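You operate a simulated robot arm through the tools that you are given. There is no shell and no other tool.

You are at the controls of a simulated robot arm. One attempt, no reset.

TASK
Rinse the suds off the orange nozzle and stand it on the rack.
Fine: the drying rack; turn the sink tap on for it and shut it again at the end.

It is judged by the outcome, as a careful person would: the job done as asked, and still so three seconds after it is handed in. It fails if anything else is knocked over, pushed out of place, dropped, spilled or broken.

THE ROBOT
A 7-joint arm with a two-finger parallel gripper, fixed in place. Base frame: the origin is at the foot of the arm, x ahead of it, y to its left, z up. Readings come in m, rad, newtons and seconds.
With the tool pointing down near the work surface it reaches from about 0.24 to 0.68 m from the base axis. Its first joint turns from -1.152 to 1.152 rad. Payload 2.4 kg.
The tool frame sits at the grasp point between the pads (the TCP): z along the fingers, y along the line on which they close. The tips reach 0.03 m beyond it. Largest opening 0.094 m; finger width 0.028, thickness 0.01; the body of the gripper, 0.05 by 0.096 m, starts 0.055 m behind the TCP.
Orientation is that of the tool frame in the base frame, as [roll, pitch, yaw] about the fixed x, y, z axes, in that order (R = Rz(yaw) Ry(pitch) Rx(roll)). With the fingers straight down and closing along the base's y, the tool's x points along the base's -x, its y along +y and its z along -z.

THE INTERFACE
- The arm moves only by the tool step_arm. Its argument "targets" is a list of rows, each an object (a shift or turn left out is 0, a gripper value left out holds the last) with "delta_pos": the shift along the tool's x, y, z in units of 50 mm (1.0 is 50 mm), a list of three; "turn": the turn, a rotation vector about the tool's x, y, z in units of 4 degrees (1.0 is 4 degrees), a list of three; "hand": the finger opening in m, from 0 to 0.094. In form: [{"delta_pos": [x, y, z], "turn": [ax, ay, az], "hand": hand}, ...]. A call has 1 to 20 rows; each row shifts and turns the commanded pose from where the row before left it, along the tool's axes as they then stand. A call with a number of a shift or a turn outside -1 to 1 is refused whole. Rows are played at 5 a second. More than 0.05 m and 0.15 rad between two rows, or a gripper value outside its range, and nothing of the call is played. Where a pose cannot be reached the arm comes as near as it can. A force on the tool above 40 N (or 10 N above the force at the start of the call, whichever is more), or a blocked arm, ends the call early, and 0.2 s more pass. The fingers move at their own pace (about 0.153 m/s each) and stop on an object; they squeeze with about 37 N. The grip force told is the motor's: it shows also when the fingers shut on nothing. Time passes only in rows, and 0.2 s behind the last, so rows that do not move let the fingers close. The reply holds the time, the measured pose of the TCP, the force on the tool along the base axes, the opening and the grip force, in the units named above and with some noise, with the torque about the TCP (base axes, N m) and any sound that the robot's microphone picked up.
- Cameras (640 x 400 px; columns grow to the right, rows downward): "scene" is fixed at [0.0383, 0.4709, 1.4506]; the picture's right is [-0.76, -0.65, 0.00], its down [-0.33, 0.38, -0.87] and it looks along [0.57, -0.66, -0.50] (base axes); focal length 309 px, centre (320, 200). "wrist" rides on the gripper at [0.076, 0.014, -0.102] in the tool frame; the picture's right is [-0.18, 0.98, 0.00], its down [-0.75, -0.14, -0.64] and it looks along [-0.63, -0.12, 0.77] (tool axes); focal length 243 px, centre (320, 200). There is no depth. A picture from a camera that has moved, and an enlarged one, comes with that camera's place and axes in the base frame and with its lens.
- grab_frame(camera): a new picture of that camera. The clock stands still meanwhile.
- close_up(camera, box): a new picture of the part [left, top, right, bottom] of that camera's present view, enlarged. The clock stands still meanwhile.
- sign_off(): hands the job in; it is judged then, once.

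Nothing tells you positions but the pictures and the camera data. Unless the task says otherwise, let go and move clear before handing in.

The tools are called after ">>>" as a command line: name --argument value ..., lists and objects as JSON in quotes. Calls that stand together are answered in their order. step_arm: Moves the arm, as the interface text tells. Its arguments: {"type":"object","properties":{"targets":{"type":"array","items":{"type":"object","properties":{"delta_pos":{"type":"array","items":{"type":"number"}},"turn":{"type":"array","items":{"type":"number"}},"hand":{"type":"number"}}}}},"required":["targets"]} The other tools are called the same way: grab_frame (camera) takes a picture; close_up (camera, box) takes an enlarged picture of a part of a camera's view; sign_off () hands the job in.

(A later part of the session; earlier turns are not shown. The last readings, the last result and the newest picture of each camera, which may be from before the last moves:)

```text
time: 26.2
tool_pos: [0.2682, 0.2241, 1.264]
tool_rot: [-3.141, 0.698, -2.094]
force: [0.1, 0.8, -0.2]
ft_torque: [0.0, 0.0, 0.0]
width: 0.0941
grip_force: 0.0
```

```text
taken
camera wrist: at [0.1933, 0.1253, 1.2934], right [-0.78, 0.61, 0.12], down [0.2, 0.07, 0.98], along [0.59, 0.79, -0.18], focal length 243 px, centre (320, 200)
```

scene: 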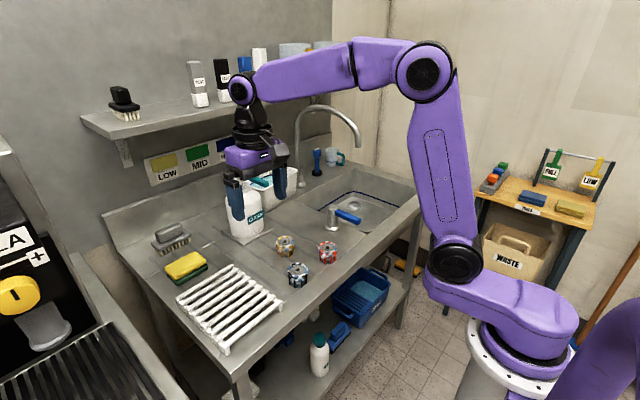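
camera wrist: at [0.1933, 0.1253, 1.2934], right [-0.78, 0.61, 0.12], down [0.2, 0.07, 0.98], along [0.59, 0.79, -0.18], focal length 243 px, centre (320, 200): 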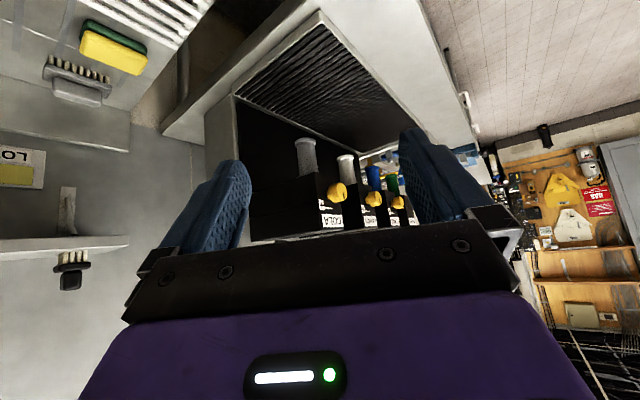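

>>> close_up --camera "wrist" --box '[270, 130, 420, 240]'

>>> close_up --camera "wrist" --box '[310, 170, 420, 240]'

>>> close_up --camera "wrist" --box '[360, 140, 420, 200]'

>>> close_up --camera "wrist" --box '[480, 110, 640, 260]'

```text
3.64 times, centred on (345, 185) of wrist
camera zoom: at [0.1933, 0.1253, 1.2934], right [-0.78, 0.61, 0.12], down [0.2, 0.07, 0.98], along [0.59, 0.79, -0.18], focal length 882 px, centre (229, 254)
```

zoom: 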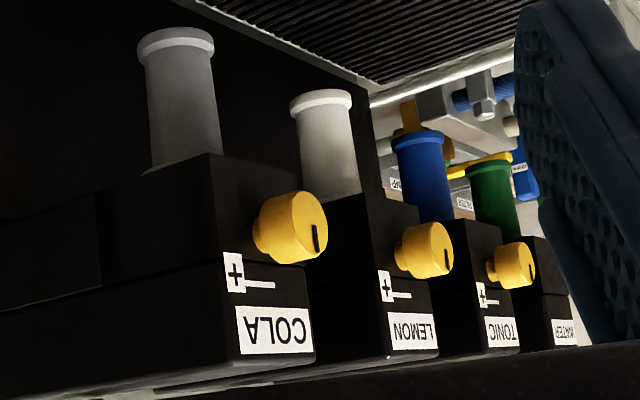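

```text
5.71 times, centred on (365, 205) of wrist
camera zoom: at [0.1933, 0.1253, 1.2934], right [-0.78, 0.61, 0.12], down [0.2, 0.07, 0.98], along [0.59, 0.79, -0.18], focal length 1386 px, centre (63, 171)
```

zoom: 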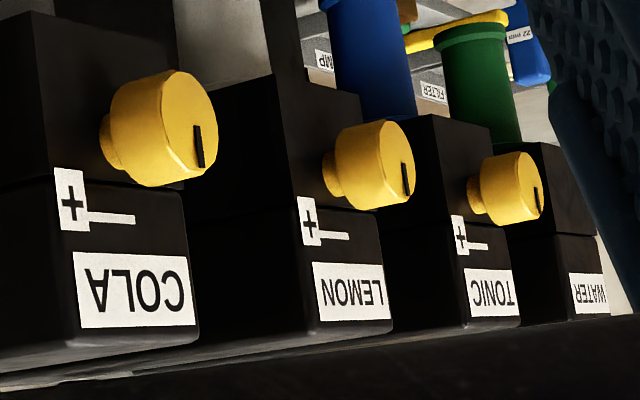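

```text
6.67 times, centred on (390, 170) of wrist
camera zoom: at [0.1933, 0.1253, 1.2934], right [-0.78, 0.61, 0.12], down [0.2, 0.07, 0.98], along [0.59, 0.79, -0.18], focal length 1618 px, centre (-147, 400)
```

zoom: 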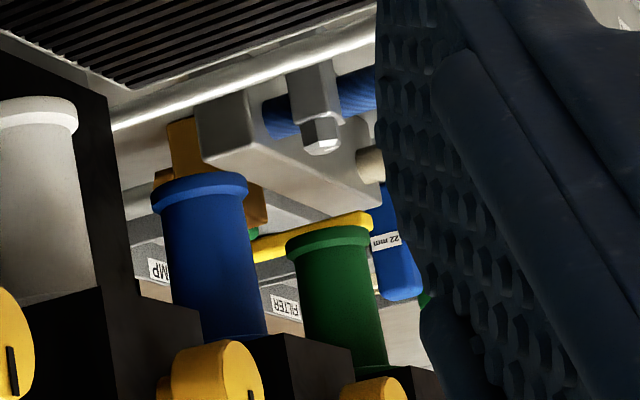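

```text
2.67 times, centred on (560, 185) of wrist
camera zoom: at [0.1933, 0.1253, 1.2934], right [-0.78, 0.61, 0.12], down [0.2, 0.07, 0.98], along [0.59, 0.79, -0.18], focal length 647 px, centre (-320, 240)
```

zoom: 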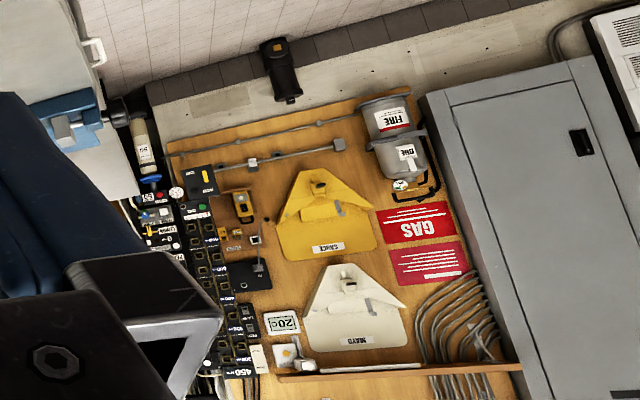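

The heads are COLA/LEMON/TONIC/WATER with grey, white, blue and green nozzles. Against this room's crimson reds and golden "yellows", the vermilion one is the orange nozzle and the golden one is yellow. I'm returning to straight-down and going over to inspect the tap lever and spout.

>>> step_arm --targets '[{"turn": [0, 1, 0]}, {"turn": [0, 1, 0]}, {"turn": [0, 1, 0]}, {"turn": [0, 1, 0]}, {"turn": [0, 1, 0]}, {"turn": [0, 1, 0]}, {"turn": [0, 1, 0]}, {"turn": [0, 1, 0]}, {"turn": [0, 1, 0]}, {"turn": [0, 1, 0]}, {"turn": [0, 0, 1]}, {"turn": [0, 0, 1]}, {"turn": [0, 0, 1]}, {"turn": [0, 0, 1]}, {"turn": [0, 0, 1]}, {"turn": [0, 0, 1]}, {"turn": [0, 0, 1]}, {"turn": [0, 0, 1]}, {"turn": [0, 0, 1]}, {"turn": [0, 0, 1]}]'

>>> step_arm --targets '[{"turn": [0, 0, 1]}, {"turn": [0, 0, 1]}, {"turn": [0, 0, 1]}, {"turn": [0, 0, 1]}, {"turn": [0, 0, 1]}, {"delta_pos": [-0.2, -0.8, 0.3]}, {"delta_pos": [-0.2, -0.8, 0.3]}, {"delta_pos": [-0.2, -0.8, 0.3]}, {"delta_pos": [-0.2, -0.8, 0.3]}, {"delta_pos": [-0.2, -0.8, 0.3]}, {"delta_pos": [-0.2, -0.8, 0.3]}, {"delta_pos": [-0.2, -0.8, 0.3]}, {"delta_pos": [-0.2, -0.8, 0.3]}, {"delta_pos": [-0.2, -0.8, 0.3]}, {"delta_pos": [-0.2, -0.8, 0.2]}, {"delta_pos": [0, 0, 0]}]'

>>> grab_frame --camera "wrist"

>>> grab_frame --camera "scene"

```text
time: 30.4
tool_pos: [0.2688, 0.2241, 1.2633]
tool_rot: [-3.141, 0.0, -2.796]
force: [0.4, -0.1, -0.5]
ft_torque: [0.01, -0.02, 0.02]
width: 0.094
grip_force: 0.0
```

```text
time: 33.8
tool_pos: [0.3699, -0.1777, 1.1211]
tool_rot: [3.141, 0.0, -3.141]
force: [-0.3, 0.6, -0.2]
ft_torque: [0.01, 0.01, 0.0]
width: 0.0938
grip_force: 0.2
```

```text
taken
camera wrist: at [0.293, -0.1619, 1.223], right [0.18, 0.98, 0.0], down [0.75, -0.14, 0.64], along [0.63, -0.12, -0.77], focal length 243 px, centre (320, 200)
```

wrist: 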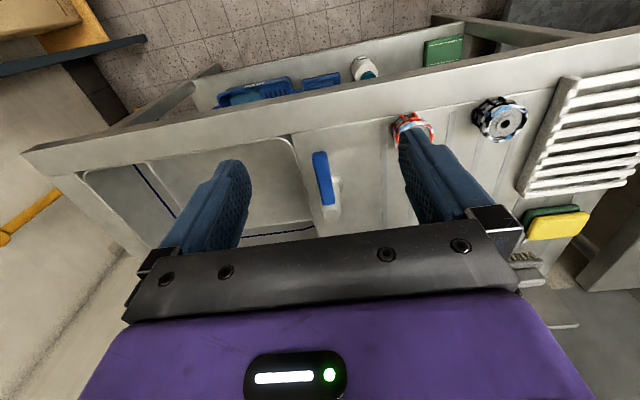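

```text
taken
```

scene: 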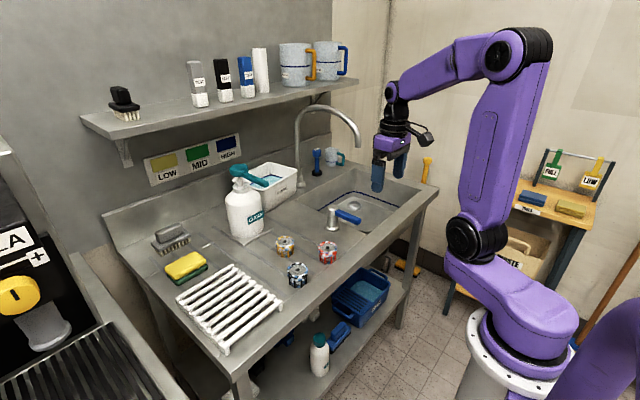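

>>> close_up --camera "wrist" --box '[280, 130, 380, 240]'

>>> close_up --camera "scene" --box '[310, 195, 375, 240]'

>>> close_up --camera "scene" --box '[280, 90, 440, 240]'

```text
3.64 times, centred on (330, 185) of wrist
camera zoom: at [0.293, -0.1619, 1.223], right [0.18, 0.98, 0.0], down [0.75, -0.14, 0.64], along [0.63, -0.12, -0.77], focal length 882 px, centre (284, 254)
```

zoom: 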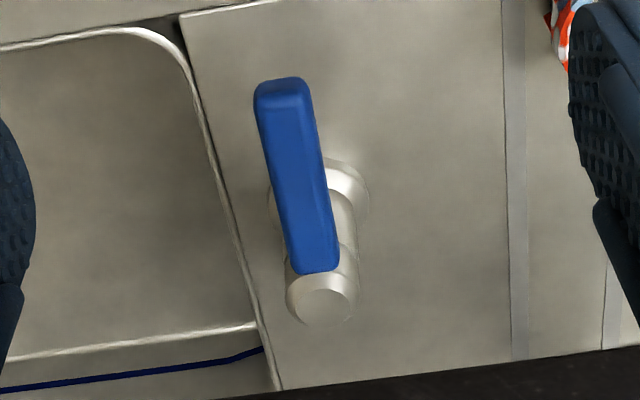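

```text
8.89 times, centred on (342, 218) of scene
camera zoom: at [0.0383, 0.4709, 1.4506], right [-0.76, -0.65, 0.0], down [-0.33, 0.38, -0.87], along [0.57, -0.66, -0.5], focal length 2744 px, centre (120, 44)
```

zoom: 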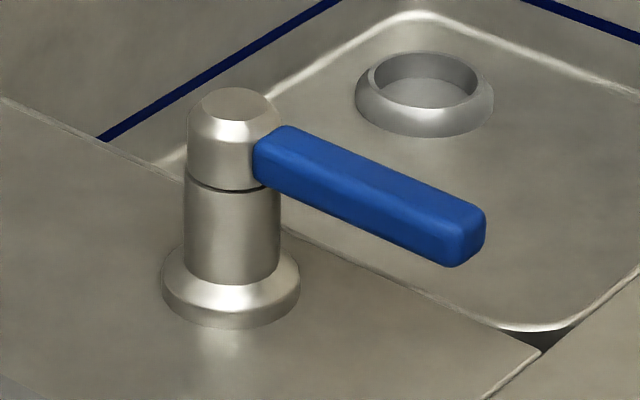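

```text
2.67 times, centred on (360, 165) of scene
camera zoom: at [0.0383, 0.4709, 1.4506], right [-0.76, -0.65, 0.0], down [-0.33, 0.38, -0.87], along [0.57, -0.66, -0.5], focal length 823 px, centre (213, 293)
```

zoom: 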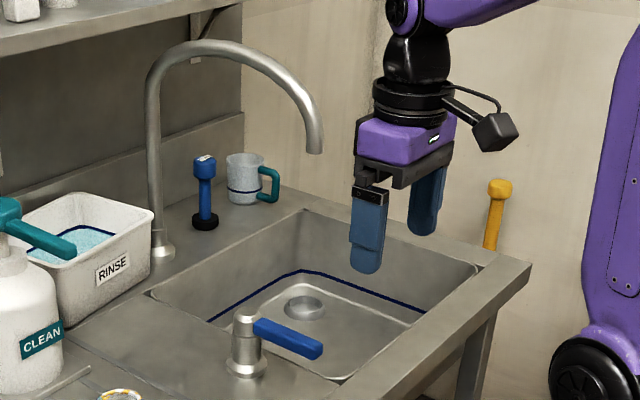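

The lever's head looks like it turns about the vertical post at (0.558,-0.194), with the lever pointing toward me at z≈0.92. I'll close the fingers, come down beside the lever on its left, and nudge it gently to learn which way it opens.

>>> step_arm --targets '[{"delta_pos": [-0.383, 0.05, 0.403], "hand": 0.0}, {"delta_pos": [-0.383, 0.05, 0.403]}, {"delta_pos": [-0.383, 0.05, 0.403]}, {"delta_pos": [-0.383, 0.05, 0.403]}, {"delta_pos": [-0.383, 0.05, 0.403]}, {"delta_pos": [-0.383, 0.05, 0.403]}, {"delta_pos": [0, 0, 0]}]'

>>> grab_frame --camera "wrist"

>>> close_up --camera "scene" --box '[290, 170, 390, 260]'

```text
time: 35.4
tool_pos: [0.4814, -0.1628, 0.9994]
tool_rot: [3.141, 0.0, 3.141]
force: [0.4, 0.0, 0.2]
ft_torque: [-0.02, -0.01, -0.01]
width: 0.0001
grip_force: 32.7
```

```text
taken
camera wrist: at [0.4049, -0.1472, 1.1015], right [0.18, 0.98, 0.0], down [0.75, -0.14, 0.64], along [0.63, -0.12, -0.77], focal length 243 px, centre (320, 200)
```

wrist: 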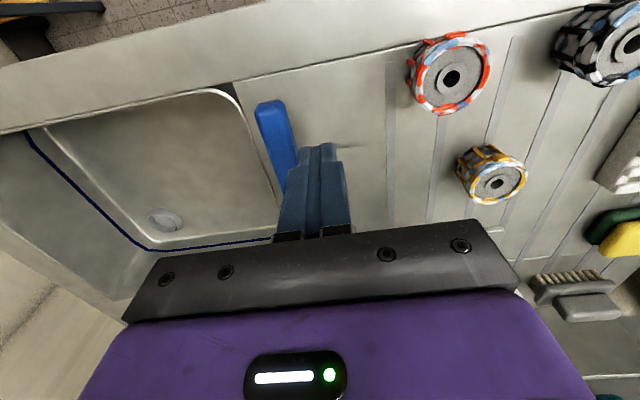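

```text
4.44 times, centred on (340, 215) of scene
camera zoom: at [0.0383, 0.4709, 1.4506], right [-0.76, -0.65, 0.0], down [-0.33, 0.38, -0.87], along [0.57, -0.66, -0.5], focal length 1372 px, centre (231, 133)
```

zoom: 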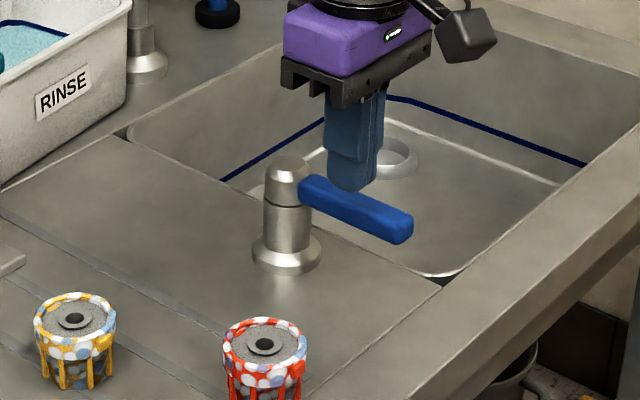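

>>> step_arm --targets '[{"delta_pos": [0, 0, 0.5]}, {"delta_pos": [0, 0, 0.5]}, {"delta_pos": [0, 0, 0.3]}, {"delta_pos": [0, 0, 0]}]'

>>> close_up --camera "scene" --box '[290, 170, 390, 260]'

>>> grab_frame --camera "wrist"

```text
time: 36.4
tool_pos: [0.4823, -0.1611, 0.9343]
tool_rot: [-3.14, 0.001, 3.142]
force: [-1.2, 0.7, -0.6]
ft_torque: [0.0, 0.0, 0.0]
width: 0.0001
grip_force: 32.5
```

```text
4.44 times, centred on (340, 215) of scene
camera zoom: at [0.0383, 0.4709, 1.4506], right [-0.76, -0.65, 0.0], down [-0.33, 0.38, -0.87], along [0.57, -0.66, -0.5], focal length 1372 px, centre (231, 133)
```

zoom: 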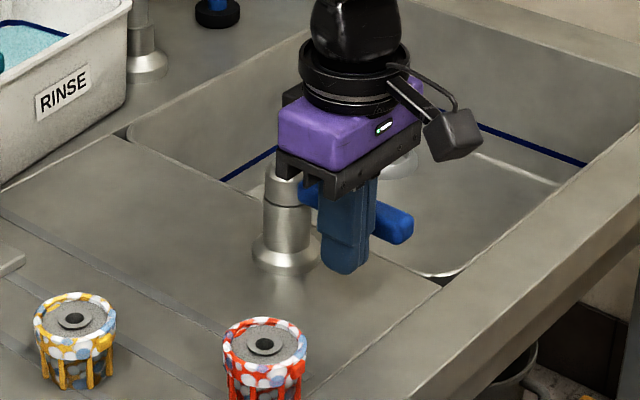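

```text
taken
camera wrist: at [0.406, -0.1455, 1.0366], right [0.18, 0.98, 0.0], down [0.75, -0.14, 0.64], along [0.63, -0.12, -0.77], focal length 243 px, centre (320, 200)
```

wrist: 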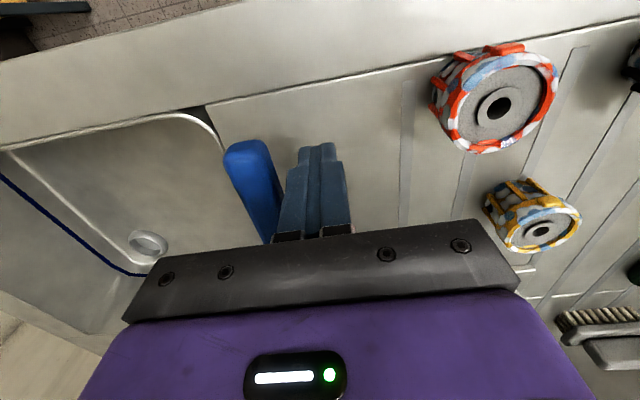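

The fingers are beside the lever. Nudging toward the sink (-y) in small steps and watching the force.

>>> step_arm --targets '[{"delta_pos": [0, -0.1, 0]}, {"delta_pos": [0, -0.1, 0]}, {"delta_pos": [0, -0.08, 0]}, {"delta_pos": [0, -0.06, 0]}, {"delta_pos": [0, -0.06, 0]}]'

>>> close_up --camera "scene" --box '[290, 90, 430, 260]'

```text
time: 37.6
tool_pos: [0.4829, -0.1794, 0.9337]
tool_rot: [-3.141, 0.0, 3.141]
force: [0.1, -0.2, -0.2]
ft_torque: [0.02, 0.01, 0.01]
width: 0.0
grip_force: 32.7
```

```text
2.35 times, centred on (360, 175) of scene
camera zoom: at [0.0383, 0.4709, 1.4506], right [-0.76, -0.65, 0.0], down [-0.33, 0.38, -0.87], along [0.57, -0.66, -0.5], focal length 726 px, centre (226, 259)
```

zoom: 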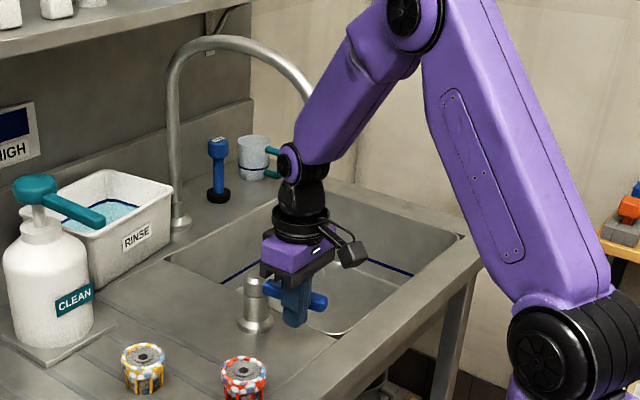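

>>> step_arm --targets '[{"delta_pos": [0, -0.08, 0]}, {"delta_pos": [0, -0.08, 0]}, {"delta_pos": [0, -0.06, 0]}]'

>>> grab_frame --camera "wrist"

```text
time: 38.4
tool_pos: [0.4832, -0.191, 0.9336]
tool_rot: [-3.141, 0.0, 3.141]
force: [0.6, 0.5, 0.3]
ft_torque: [-0.03, 0.0, -0.02]
width: 0.0001
grip_force: 33.2
```

```text
taken
camera wrist: at [0.4064, -0.1762, 1.0347], right [0.18, 0.98, 0.0], down [0.75, -0.14, 0.64], along [0.63, -0.12, -0.77], focal length 243 px, centre (320, 200)
```

wrist: 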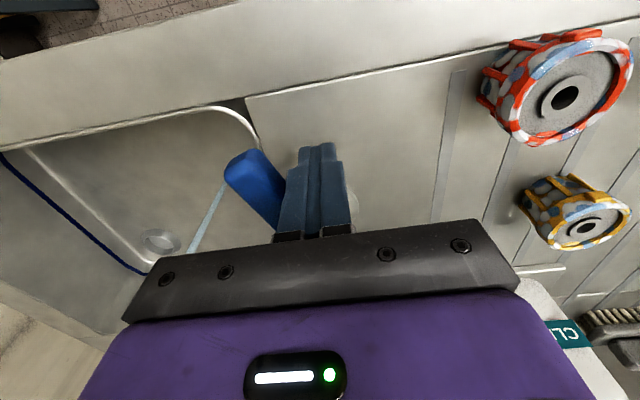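

The lever turned easily and a stream of water is already visible. Checking the flow.

>>> close_up --camera "scene" --box '[290, 90, 430, 260]'

>>> close_up --camera "wrist" --box '[130, 130, 310, 290]'

```text
2.35 times, centred on (360, 175) of scene
camera zoom: at [0.0383, 0.4709, 1.4506], right [-0.76, -0.65, 0.0], down [-0.33, 0.38, -0.87], along [0.57, -0.66, -0.5], focal length 726 px, centre (226, 259)
```

zoom: 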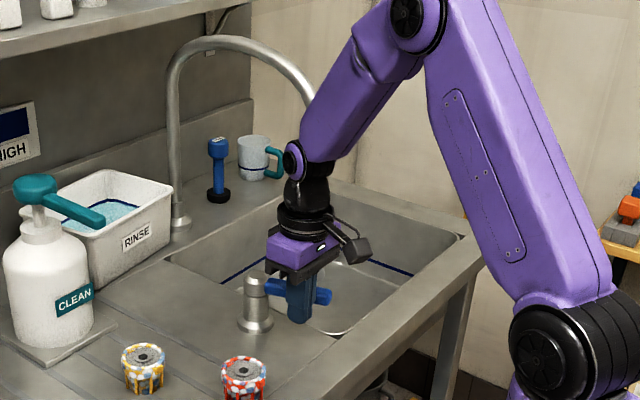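

```text
2.50 times, centred on (220, 210) of wrist
camera zoom: at [0.4064, -0.1762, 1.0347], right [0.18, 0.98, 0.0], down [0.75, -0.14, 0.64], along [0.63, -0.12, -0.77], focal length 606 px, centre (570, 175)
```

zoom: 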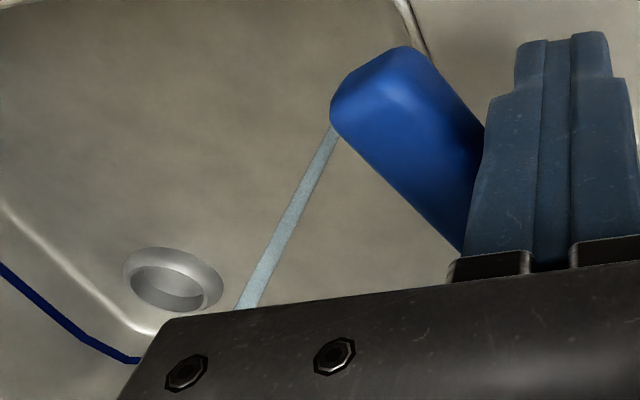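

Water runs in a thin stream at about 15° of lever. I'll open it a bit more for a moderate flow.

>>> step_arm --targets '[{"delta_pos": [-0.035, -0.1, 0]}, {"delta_pos": [-0.035, -0.1, 0]}, {"delta_pos": [-0.035, -0.1, 0]}, {"delta_pos": [-0.035, -0.1, 0]}, {"delta_pos": [0, 0, 0]}]'

>>> grab_frame --camera "wrist"

>>> close_up --camera "scene" --box '[290, 90, 430, 260]'

```text
time: 39.6
tool_pos: [0.49, -0.2117, 0.9334]
tool_rot: [-3.141, -0.001, 3.141]
force: [0.5, -0.5, -0.9]
ft_torque: [0.01, 0.03, 0.01]
width: 0.0003
grip_force: 33.3
```

```text
taken
camera wrist: at [0.4132, -0.1965, 1.0348], right [0.18, 0.98, 0.0], down [0.75, -0.14, 0.64], along [0.63, -0.12, -0.77], focal length 243 px, centre (320, 200)
```

wrist: 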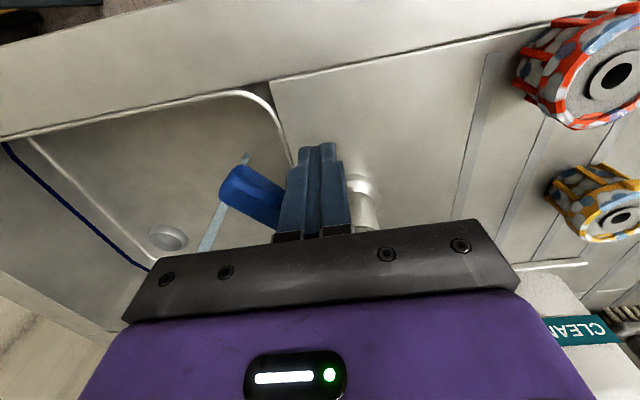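

```text
2.35 times, centred on (360, 175) of scene
camera zoom: at [0.0383, 0.4709, 1.4506], right [-0.76, -0.65, 0.0], down [-0.33, 0.38, -0.87], along [0.57, -0.66, -0.5], focal length 726 px, centre (226, 259)
```

zoom: 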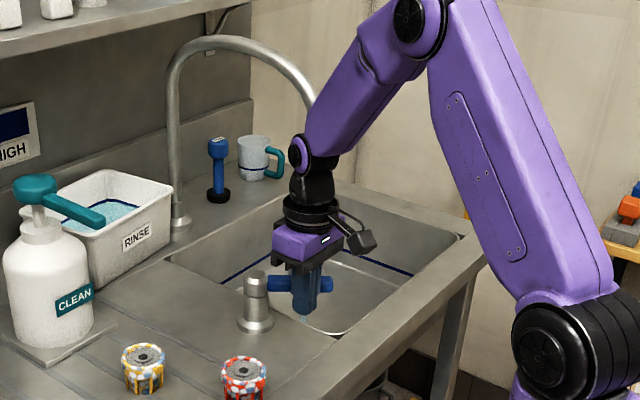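

Flow looks moderate now, landing in the sink. Backing off the lever and lifting, then checking the stream from the scene view.

>>> step_arm --targets '[{"delta_pos": [0, 0.4, 0]}, {"delta_pos": [0, 0.3, -0.5]}, {"delta_pos": [0, 0.4, -0.8]}, {"delta_pos": [0, 0.5, -0.8]}, {"delta_pos": [0, 0.8, -0.3], "hand": 0.09}, {"delta_pos": [0.1, 0.7, 0]}, {"delta_pos": [0, 0, 0]}]'

>>> grab_frame --camera "scene"

>>> close_up --camera "scene" --box '[290, 90, 440, 240]'

>>> grab_frame --camera "wrist"

```text
time: 41.2
tool_pos: [0.4855, -0.0564, 1.0487]
tool_rot: [-3.141, -0.001, 3.142]
force: [0.7, 0.0, 0.0]
ft_torque: [-0.03, -0.04, -0.01]
width: 0.0899
grip_force: 0.1
```

```text
taken
```

scene: 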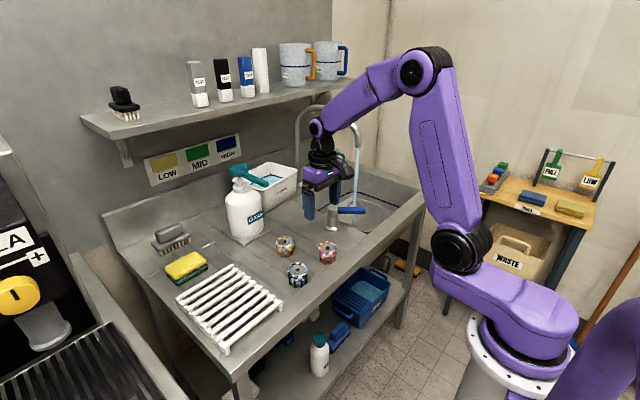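

```text
2.67 times, centred on (365, 165) of scene
camera zoom: at [0.0383, 0.4709, 1.4506], right [-0.76, -0.65, 0.0], down [-0.33, 0.38, -0.87], along [0.57, -0.66, -0.5], focal length 823 px, centre (200, 293)
```

zoom: 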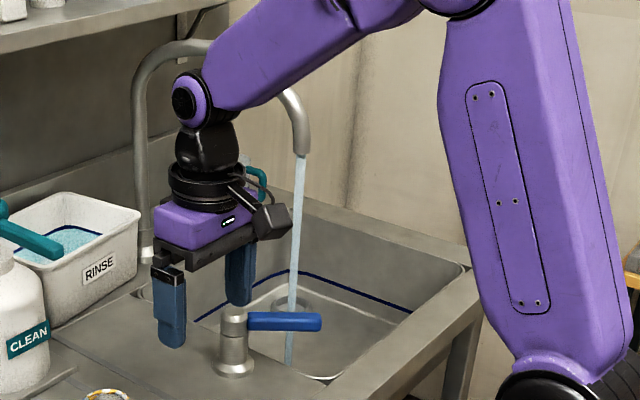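

```text
taken
camera wrist: at [0.409, -0.0404, 1.1513], right [0.18, 0.98, 0.0], down [0.75, -0.14, 0.64], along [0.63, -0.12, -0.77], focal length 243 px, centre (320, 200)
```

wrist: 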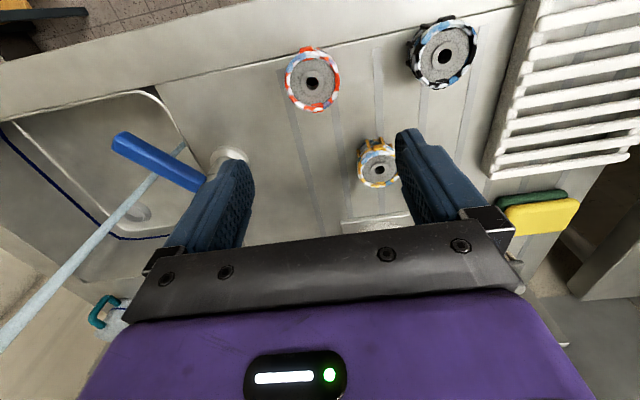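

The tap is running into the sink; the stream is at about (0.578,-0.346) with the spout tip at z≈1.095. Now lowering over the orange (vermilion) nozzle at (0.469,-0.060).

>>> step_arm --targets '[{"delta_pos": [0.32, -0.07, 0]}, {"delta_pos": [0, 0, 0.8]}, {"delta_pos": [0, 0, 0.8]}, {"delta_pos": [0, 0, 0.5]}, {"delta_pos": [0, 0, 0.3]}, {"delta_pos": [0, 0, 0]}]'

>>> grab_frame --camera "wrist"

>>> close_up --camera "scene" --box '[260, 200, 390, 290]'

```text
time: 42.6
tool_pos: [0.4682, -0.0593, 0.9309]
tool_rot: [-3.141, 0.0, 3.141]
force: [-0.5, 0.2, 0.3]
ft_torque: [0.01, -0.01, 0.03]
width: 0.0899
grip_force: 0.0
```

```text
taken
camera wrist: at [0.3923, -0.0443, 1.0334], right [0.18, 0.98, 0.0], down [0.75, -0.14, 0.64], along [0.63, -0.12, -0.77], focal length 243 px, centre (320, 200)
```

wrist: 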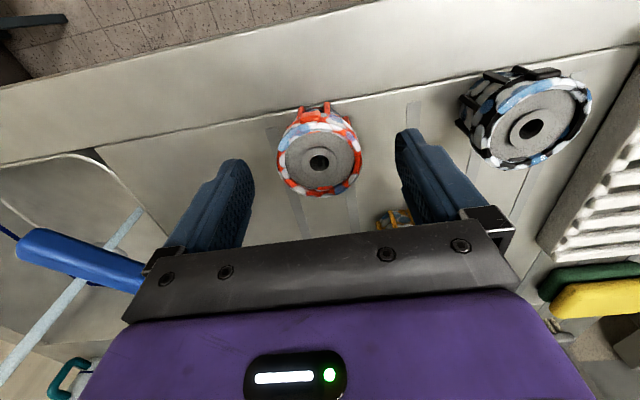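

```text
4.44 times, centred on (325, 245) of scene
camera zoom: at [0.0383, 0.4709, 1.4506], right [-0.76, -0.65, 0.0], down [-0.33, 0.38, -0.87], along [0.57, -0.66, -0.5], focal length 1372 px, centre (298, 0)
```

zoom: 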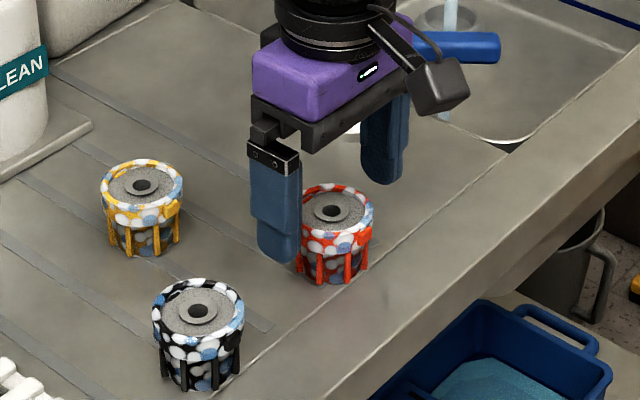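

Aligned over the nozzle. Lowering the last 28 mm and closing the fingers.

>>> step_arm --targets '[{"delta_pos": [-0.02, 0, 0.3]}, {"delta_pos": [0, 0, 0.26]}, {"delta_pos": [0, 0, 0]}, {"hand": 0.06}, {"hand": 0.04}, {"hand": 0.04}, {"hand": 0.03}, {"hand": 0.03}]'

>>> grab_frame --camera "wrist"

>>> close_up --camera "scene" --box '[260, 200, 390, 290]'

```text
time: 44.4
tool_pos: [0.4709, -0.0602, 0.9054]
tool_rot: [3.141, 0.0, -3.141]
force: [-0.5, 0.0, -0.2]
ft_torque: [0.0, 0.01, -0.04]
width: 0.0496
grip_force: 37.1
```

```text
taken
camera wrist: at [0.3931, -0.0452, 1.0086], right [0.18, 0.98, 0.0], down [0.75, -0.14, 0.64], along [0.63, -0.12, -0.77], focal length 243 px, centre (320, 200)
```

wrist: 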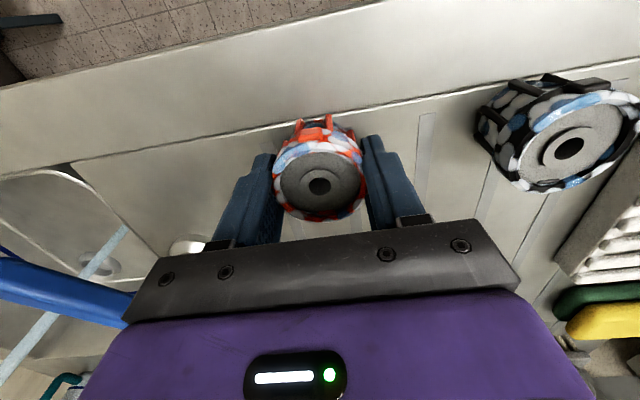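

```text
4.44 times, centred on (325, 245) of scene
camera zoom: at [0.0383, 0.4709, 1.4506], right [-0.76, -0.65, 0.0], down [-0.33, 0.38, -0.87], along [0.57, -0.66, -0.5], focal length 1372 px, centre (298, 0)
```

zoom: 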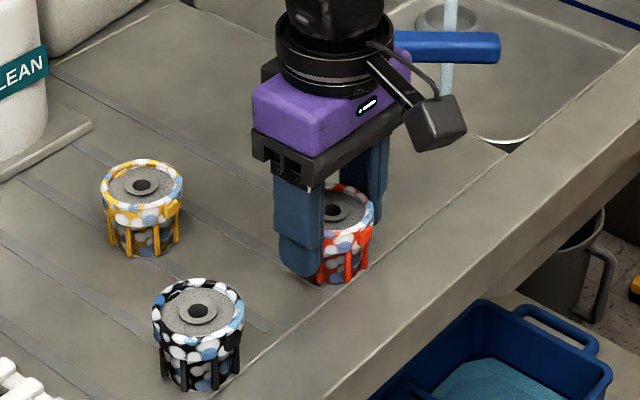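

The nozzle is held firmly (width 0.0496). Lifting it, carrying it toward the sink in front of the stream, and turning to face it.

>>> step_arm --targets '[{"delta_pos": [0, 0, -0.4]}, {"delta_pos": [0, 0, -0.9]}, {"delta_pos": [0, 0, -0.9]}, {"delta_pos": [0, 0, -0.9]}, {"delta_pos": [0, 0, 0]}]'

>>> step_arm --targets '[{"delta_pos": [-0.036, -0.92, 0]}, {"delta_pos": [-0.036, -0.92, 0]}, {"delta_pos": [-0.036, -0.92, 0]}, {"delta_pos": [-0.036, -0.92, 0]}, {"delta_pos": [-0.036, -0.92, 0]}, {"turn": [0, 0, 0.97]}, {"turn": [0, 0, 0.97]}, {"turn": [0, 0, 0.97]}, {"turn": [0, 0, 0.97]}, {"turn": [0, 0, 0.97]}, {"turn": [0, 0, 0.97]}, {"turn": [0, 0, 0.97]}, {"turn": [0, 0, 0.97]}, {"turn": [0, 0, 0]}]'

>>> grab_frame --camera "wrist"

>>> grab_frame --camera "scene"

```text
time: 45.6
tool_pos: [0.4713, -0.064, 1.0618]
tool_rot: [-3.14, 0.001, 3.142]
force: [0.2, 0.1, -1.2]
ft_torque: [-0.02, -0.02, 0.01]
width: 0.0499
grip_force: 37.0
```

```text
time: 48.6
tool_pos: [0.4801, -0.2904, 1.0613]
tool_rot: [3.141, 0.0, 2.599]
force: [0.6, -0.5, -0.8]
ft_torque: [-0.02, 0.0, 0.01]
width: 0.0495
grip_force: 36.8
```

```text
taken
camera wrist: at [0.4213, -0.238, 1.1626], right [0.67, 0.75, 0.0], down [0.57, -0.51, 0.64], along [0.48, -0.43, -0.77], focal length 243 px, centre (320, 200)
```

wrist: 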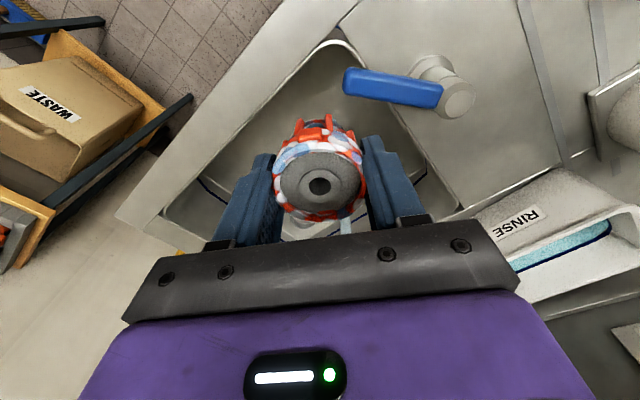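

```text
taken
```

scene: 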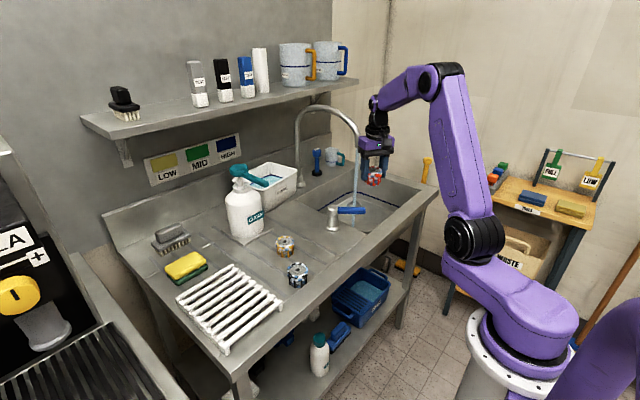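

The nozzle is held in front of the stream. Now tilting the tool forward about 55° so water can reach the nozzle past the palm.

>>> step_arm --targets '[{"turn": [0, -1, 0]}, {"turn": [0, -1, 0]}, {"turn": [0, -1, 0]}, {"turn": [0, -1, 0]}, {"turn": [0, -1, 0]}, {"turn": [0, -1, 0]}, {"turn": [0, -1, 0]}, {"turn": [0, -1, 0]}, {"turn": [0, -1, 0]}, {"turn": [0, -1, 0]}, {"turn": [0, -1, 0]}, {"turn": [0, -1, 0]}, {"turn": [0, -1, 0]}, {"turn": [0, -1, 0]}, {"turn": [0, 0, 0]}]'

>>> grab_frame --camera "wrist"

>>> close_up --camera "scene" --box '[290, 60, 450, 240]'

```text
time: 51.8
tool_pos: [0.4784, -0.289, 1.0597]
tool_rot: [-3.141, 0.977, 2.598]
force: [-0.2, -0.3, -0.4]
ft_torque: [0.0, 0.0, -0.02]
width: 0.0493
grip_force: 36.6
```

```text
taken
camera wrist: at [0.3767, -0.211, 1.0541], right [0.59, 0.79, 0.15], down [-0.17, -0.06, 0.98], along [0.79, -0.61, 0.1], focal length 243 px, centre (320, 200)
```

wrist: 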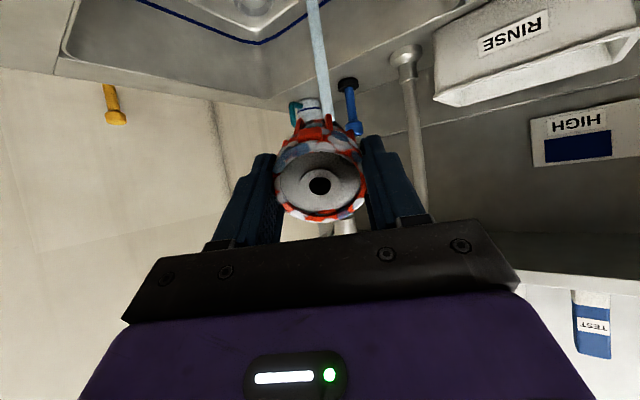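

```text
2.22 times, centred on (370, 150) of scene
camera zoom: at [0.0383, 0.4709, 1.4506], right [-0.76, -0.65, 0.0], down [-0.33, 0.38, -0.87], along [0.57, -0.66, -0.5], focal length 686 px, centre (209, 311)
```

zoom: 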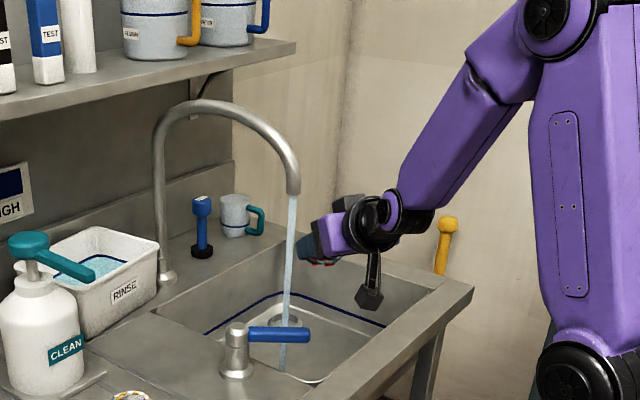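

Advancing the nozzle into the stream, a few centimetres below the spout.

>>> step_arm --targets '[{"delta_pos": [-0.07, 0.013, 0.55]}, {"delta_pos": [-0.07, 0.013, 0.55]}, {"delta_pos": [-0.07, 0.013, 0.55]}, {"delta_pos": [-0.07, 0.013, 0.4]}, {"delta_pos": [0, 0, 0]}]'

>>> grab_frame --camera "wrist"

>>> close_up --camera "scene" --box '[290, 90, 430, 230]'

```text
time: 53.0
tool_pos: [0.5598, -0.334, 1.0154]
tool_rot: [-3.141, 0.978, 2.599]
force: [0.2, -0.1, 0.5]
ft_torque: [-0.02, 0.02, 0.03]
width: 0.0494
grip_force: 36.8
```

```text
taken
camera wrist: at [0.4573, -0.2548, 1.0088], right [0.6, 0.79, 0.15], down [-0.17, -0.06, 0.98], along [0.79, -0.61, 0.09], focal length 243 px, centre (320, 200)
```

wrist: 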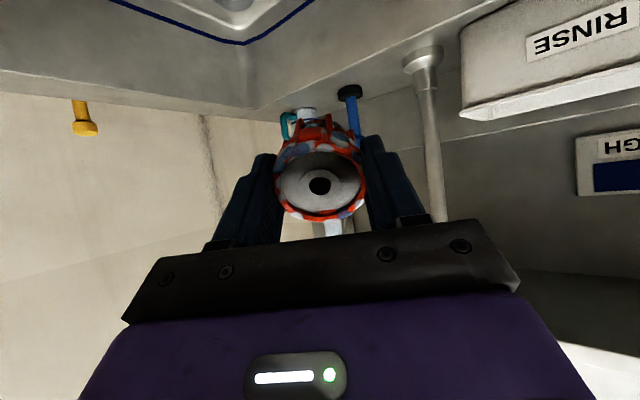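

```text
2.86 times, centred on (360, 160) of scene
camera zoom: at [0.0383, 0.4709, 1.4506], right [-0.76, -0.65, 0.0], down [-0.33, 0.38, -0.87], along [0.57, -0.66, -0.5], focal length 882 px, centre (206, 314)
```

zoom: 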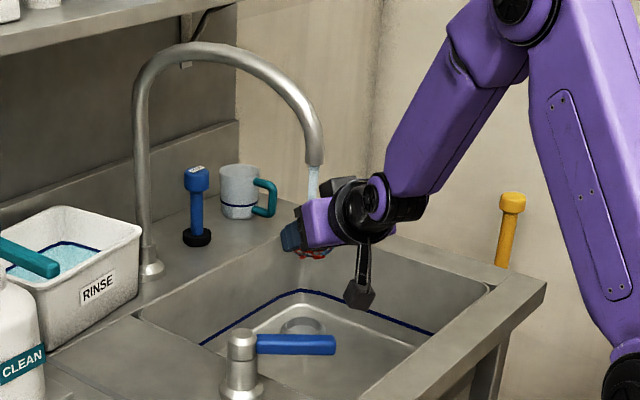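

The stream now ends on the nozzle. Checking how the suds look.

>>> close_up --camera "wrist" --box '[250, 95, 390, 245]'

>>> close_up --camera "scene" --box '[340, 140, 390, 190]'

```text
2.67 times, centred on (320, 170) of wrist
camera zoom: at [0.4573, -0.2548, 1.0088], right [0.6, 0.79, 0.15], down [-0.17, -0.06, 0.98], along [0.79, -0.61, 0.09], focal length 647 px, centre (320, 280)
```

zoom: 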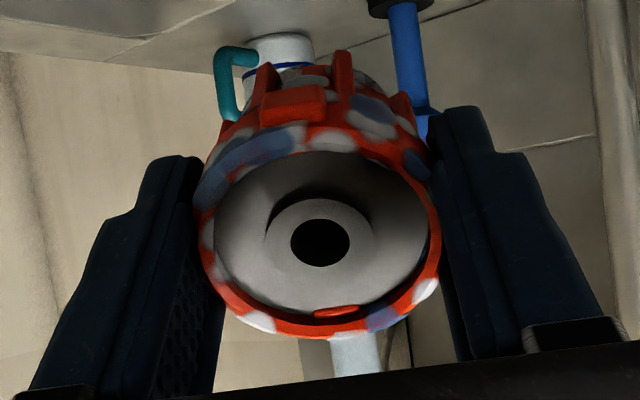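

```text
8.00 times, centred on (365, 165) of scene
camera zoom: at [0.0383, 0.4709, 1.4506], right [-0.76, -0.65, 0.0], down [-0.33, 0.38, -0.87], along [0.57, -0.66, -0.5], focal length 2470 px, centre (-40, 480)
```

zoom: 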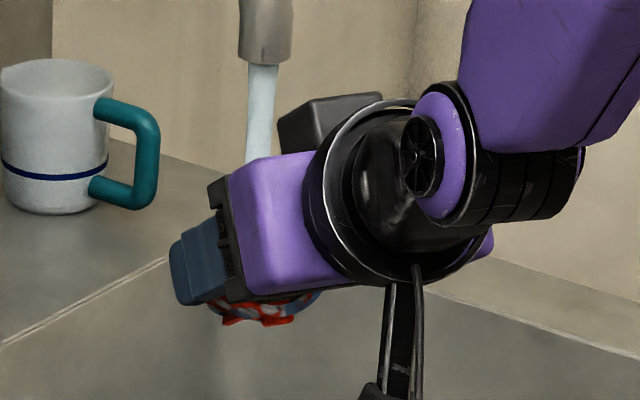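

Fewer suds already. Holding in the stream for two more seconds and looking again.

>>> step_arm --targets '[{"delta_pos": [0, 0, 0]}, {"delta_pos": [0, 0, 0]}, {"delta_pos": [0, 0, 0]}, {"delta_pos": [0, 0, 0]}, {"delta_pos": [0, 0, 0]}, {"delta_pos": [0, 0, 0]}, {"delta_pos": [0, 0, 0]}, {"delta_pos": [0, 0, 0]}, {"delta_pos": [0, 0, 0]}, {"delta_pos": [0, 0, 0]}]'

>>> close_up --camera "wrist" --box '[250, 95, 390, 245]'

>>> close_up --camera "scene" --box '[290, 90, 430, 250]'

```text
time: 55.2
tool_pos: [0.5594, -0.3346, 1.0149]
tool_rot: [-3.141, 0.977, 2.601]
force: [-0.7, 0.6, -1.4]
ft_torque: [0.0, 0.0, 0.01]
width: 0.0497
grip_force: 36.7
```

```text
2.67 times, centred on (320, 170) of wrist
camera zoom: at [0.4571, -0.2547, 1.0089], right [0.6, 0.79, 0.15], down [-0.17, -0.06, 0.98], along [0.79, -0.61, 0.09], focal length 647 px, centre (320, 280)
```

zoom: 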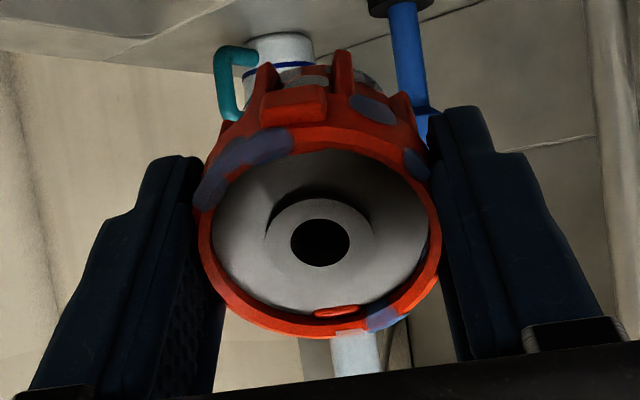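

```text
2.50 times, centred on (360, 170) of scene
camera zoom: at [0.0383, 0.4709, 1.4506], right [-0.76, -0.65, 0.0], down [-0.33, 0.38, -0.87], along [0.57, -0.66, -0.5], focal length 772 px, centre (220, 275)
```

zoom: 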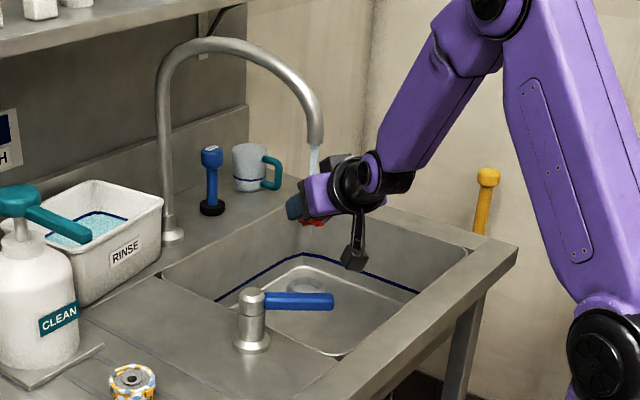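

Suds are fading quickly and evenly. Holding three more seconds.

>>> step_arm --targets '[{"delta_pos": [0, 0, 0]}, {"delta_pos": [0, 0, 0]}, {"delta_pos": [0, 0, 0]}, {"delta_pos": [0, 0, 0]}, {"delta_pos": [0, 0, 0]}, {"delta_pos": [0, 0, 0]}, {"delta_pos": [0, 0, 0]}, {"delta_pos": [0, 0, 0]}, {"delta_pos": [0, 0, 0]}, {"delta_pos": [0, 0, 0]}, {"delta_pos": [0, 0, 0]}, {"delta_pos": [0, 0, 0]}, {"delta_pos": [0, 0, 0]}, {"delta_pos": [0, 0, 0]}, {"delta_pos": [0, 0, 0]}]'

>>> close_up --camera "wrist" --box '[250, 95, 390, 245]'

>>> close_up --camera "scene" --box '[290, 90, 430, 250]'

```text
time: 58.4
tool_pos: [0.5599, -0.3346, 1.0139]
tool_rot: [-3.142, 0.977, 2.6]
force: [-0.5, -0.5, 0.4]
ft_torque: [-0.01, 0.0, 0.02]
width: 0.0496
grip_force: 36.9
```

```text
2.67 times, centred on (320, 170) of wrist
camera zoom: at [0.4571, -0.2547, 1.0089], right [0.6, 0.79, 0.15], down [-0.17, -0.06, 0.98], along [0.79, -0.61, 0.09], focal length 647 px, centre (320, 280)
```

zoom: 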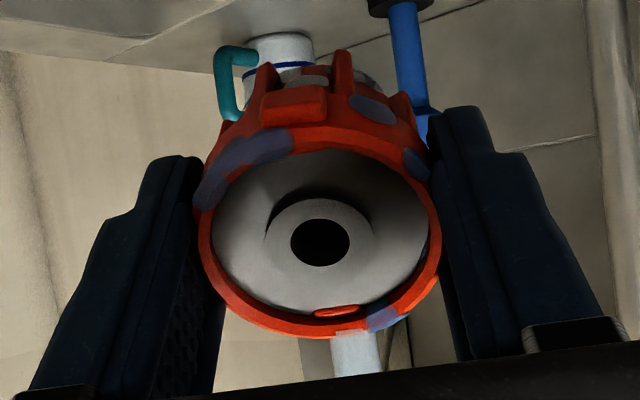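

```text
2.50 times, centred on (360, 170) of scene
camera zoom: at [0.0383, 0.4709, 1.4506], right [-0.76, -0.65, 0.0], down [-0.33, 0.38, -0.87], along [0.57, -0.66, -0.5], focal length 772 px, centre (220, 275)
```

zoom: 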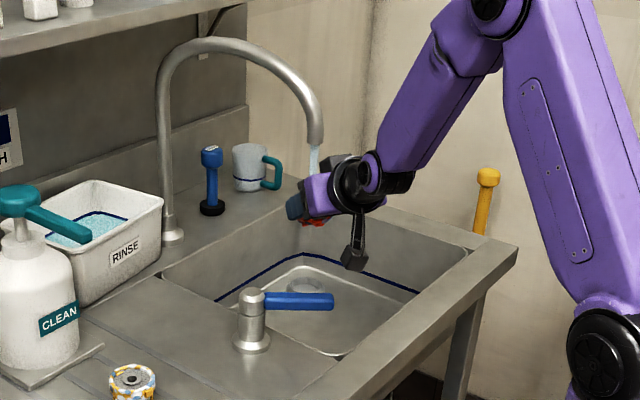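

White foam is gone but faint blue patches remain and have stopped fading, so the nozzle likely needs other sides shown to the water. I'll roll it about the tool axis while in the stream, in stages.

>>> step_arm --targets '[{"turn": [0, 0, -1]}, {"turn": [0, 0, -1]}, {"turn": [0, 0, -1]}, {"turn": [0, 0, -1]}, {"turn": [0, 0, -1]}, {"turn": [0, 0, -1]}, {"turn": [0, 0, -1]}, {"turn": [0, 0, -1]}, {"turn": [0, 0, -1]}, {"turn": [0, 0, -1]}, {"turn": [0, 0, 0]}, {"turn": [0, 0, 0]}, {"turn": [0, 0, 0]}, {"turn": [0, 0, 0]}]'

>>> close_up --camera "wrist" --box '[250, 95, 390, 245]'

>>> close_up --camera "scene" --box '[290, 90, 430, 250]'

```text
time: 61.4
tool_pos: [0.5594, -0.3353, 1.0145]
tool_rot: [-2.381, 0.689, -2.7]
force: [-0.7, 0.0, -0.2]
ft_torque: [0.01, 0.02, 0.02]
width: 0.0495
grip_force: 36.8
```

```text
2.67 times, centred on (320, 170) of wrist
camera zoom: at [0.4346, -0.3037, 1.0156], right [0.21, 0.89, -0.41], down [0.06, 0.4, 0.91], along [0.98, -0.22, 0.03], focal length 647 px, centre (320, 280)
```

zoom: 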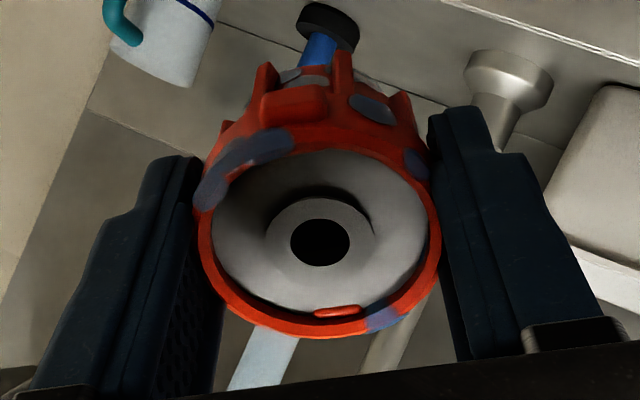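

```text
2.50 times, centred on (360, 170) of scene
camera zoom: at [0.0383, 0.4709, 1.4506], right [-0.76, -0.65, 0.0], down [-0.33, 0.38, -0.87], along [0.57, -0.66, -0.5], focal length 772 px, centre (220, 275)
```

zoom: 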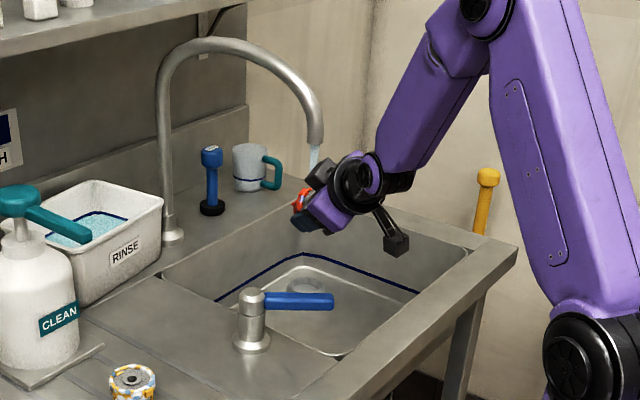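

>>> close_up --camera "scene" --box '[340, 150, 376, 186]'

>>> close_up --camera "wrist" --box '[280, 110, 350, 160]'

```text
11.11 times, centred on (358, 168) of scene
camera zoom: at [0.0383, 0.4709, 1.4506], right [-0.76, -0.65, 0.0], down [-0.33, 0.38, -0.87], along [0.57, -0.66, -0.5], focal length 3430 px, centre (-102, 556)
```

zoom: 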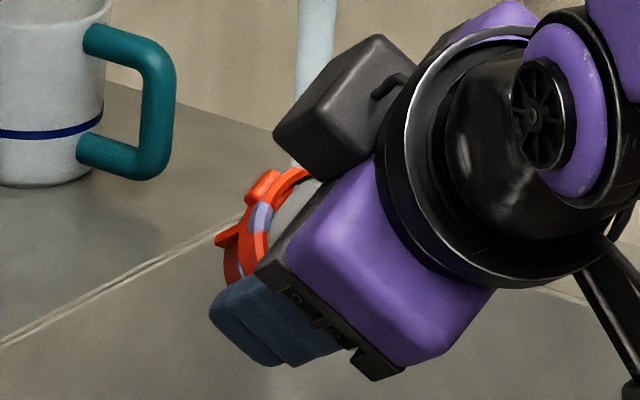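

```text
8.00 times, centred on (315, 135) of wrist
camera zoom: at [0.4346, -0.3037, 1.0156], right [0.21, 0.89, -0.41], down [0.06, 0.4, 0.91], along [0.98, -0.22, 0.03], focal length 1941 px, centre (360, 720)
```

zoom: 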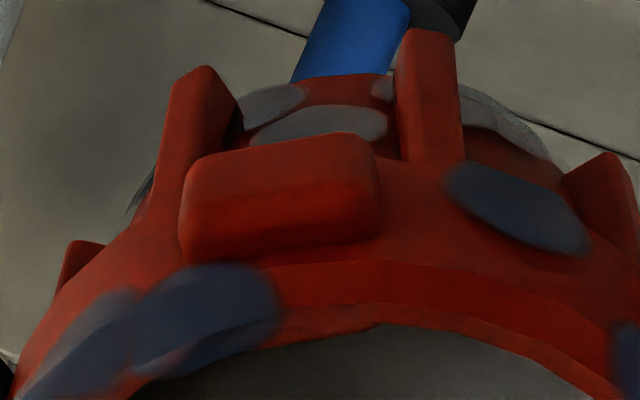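

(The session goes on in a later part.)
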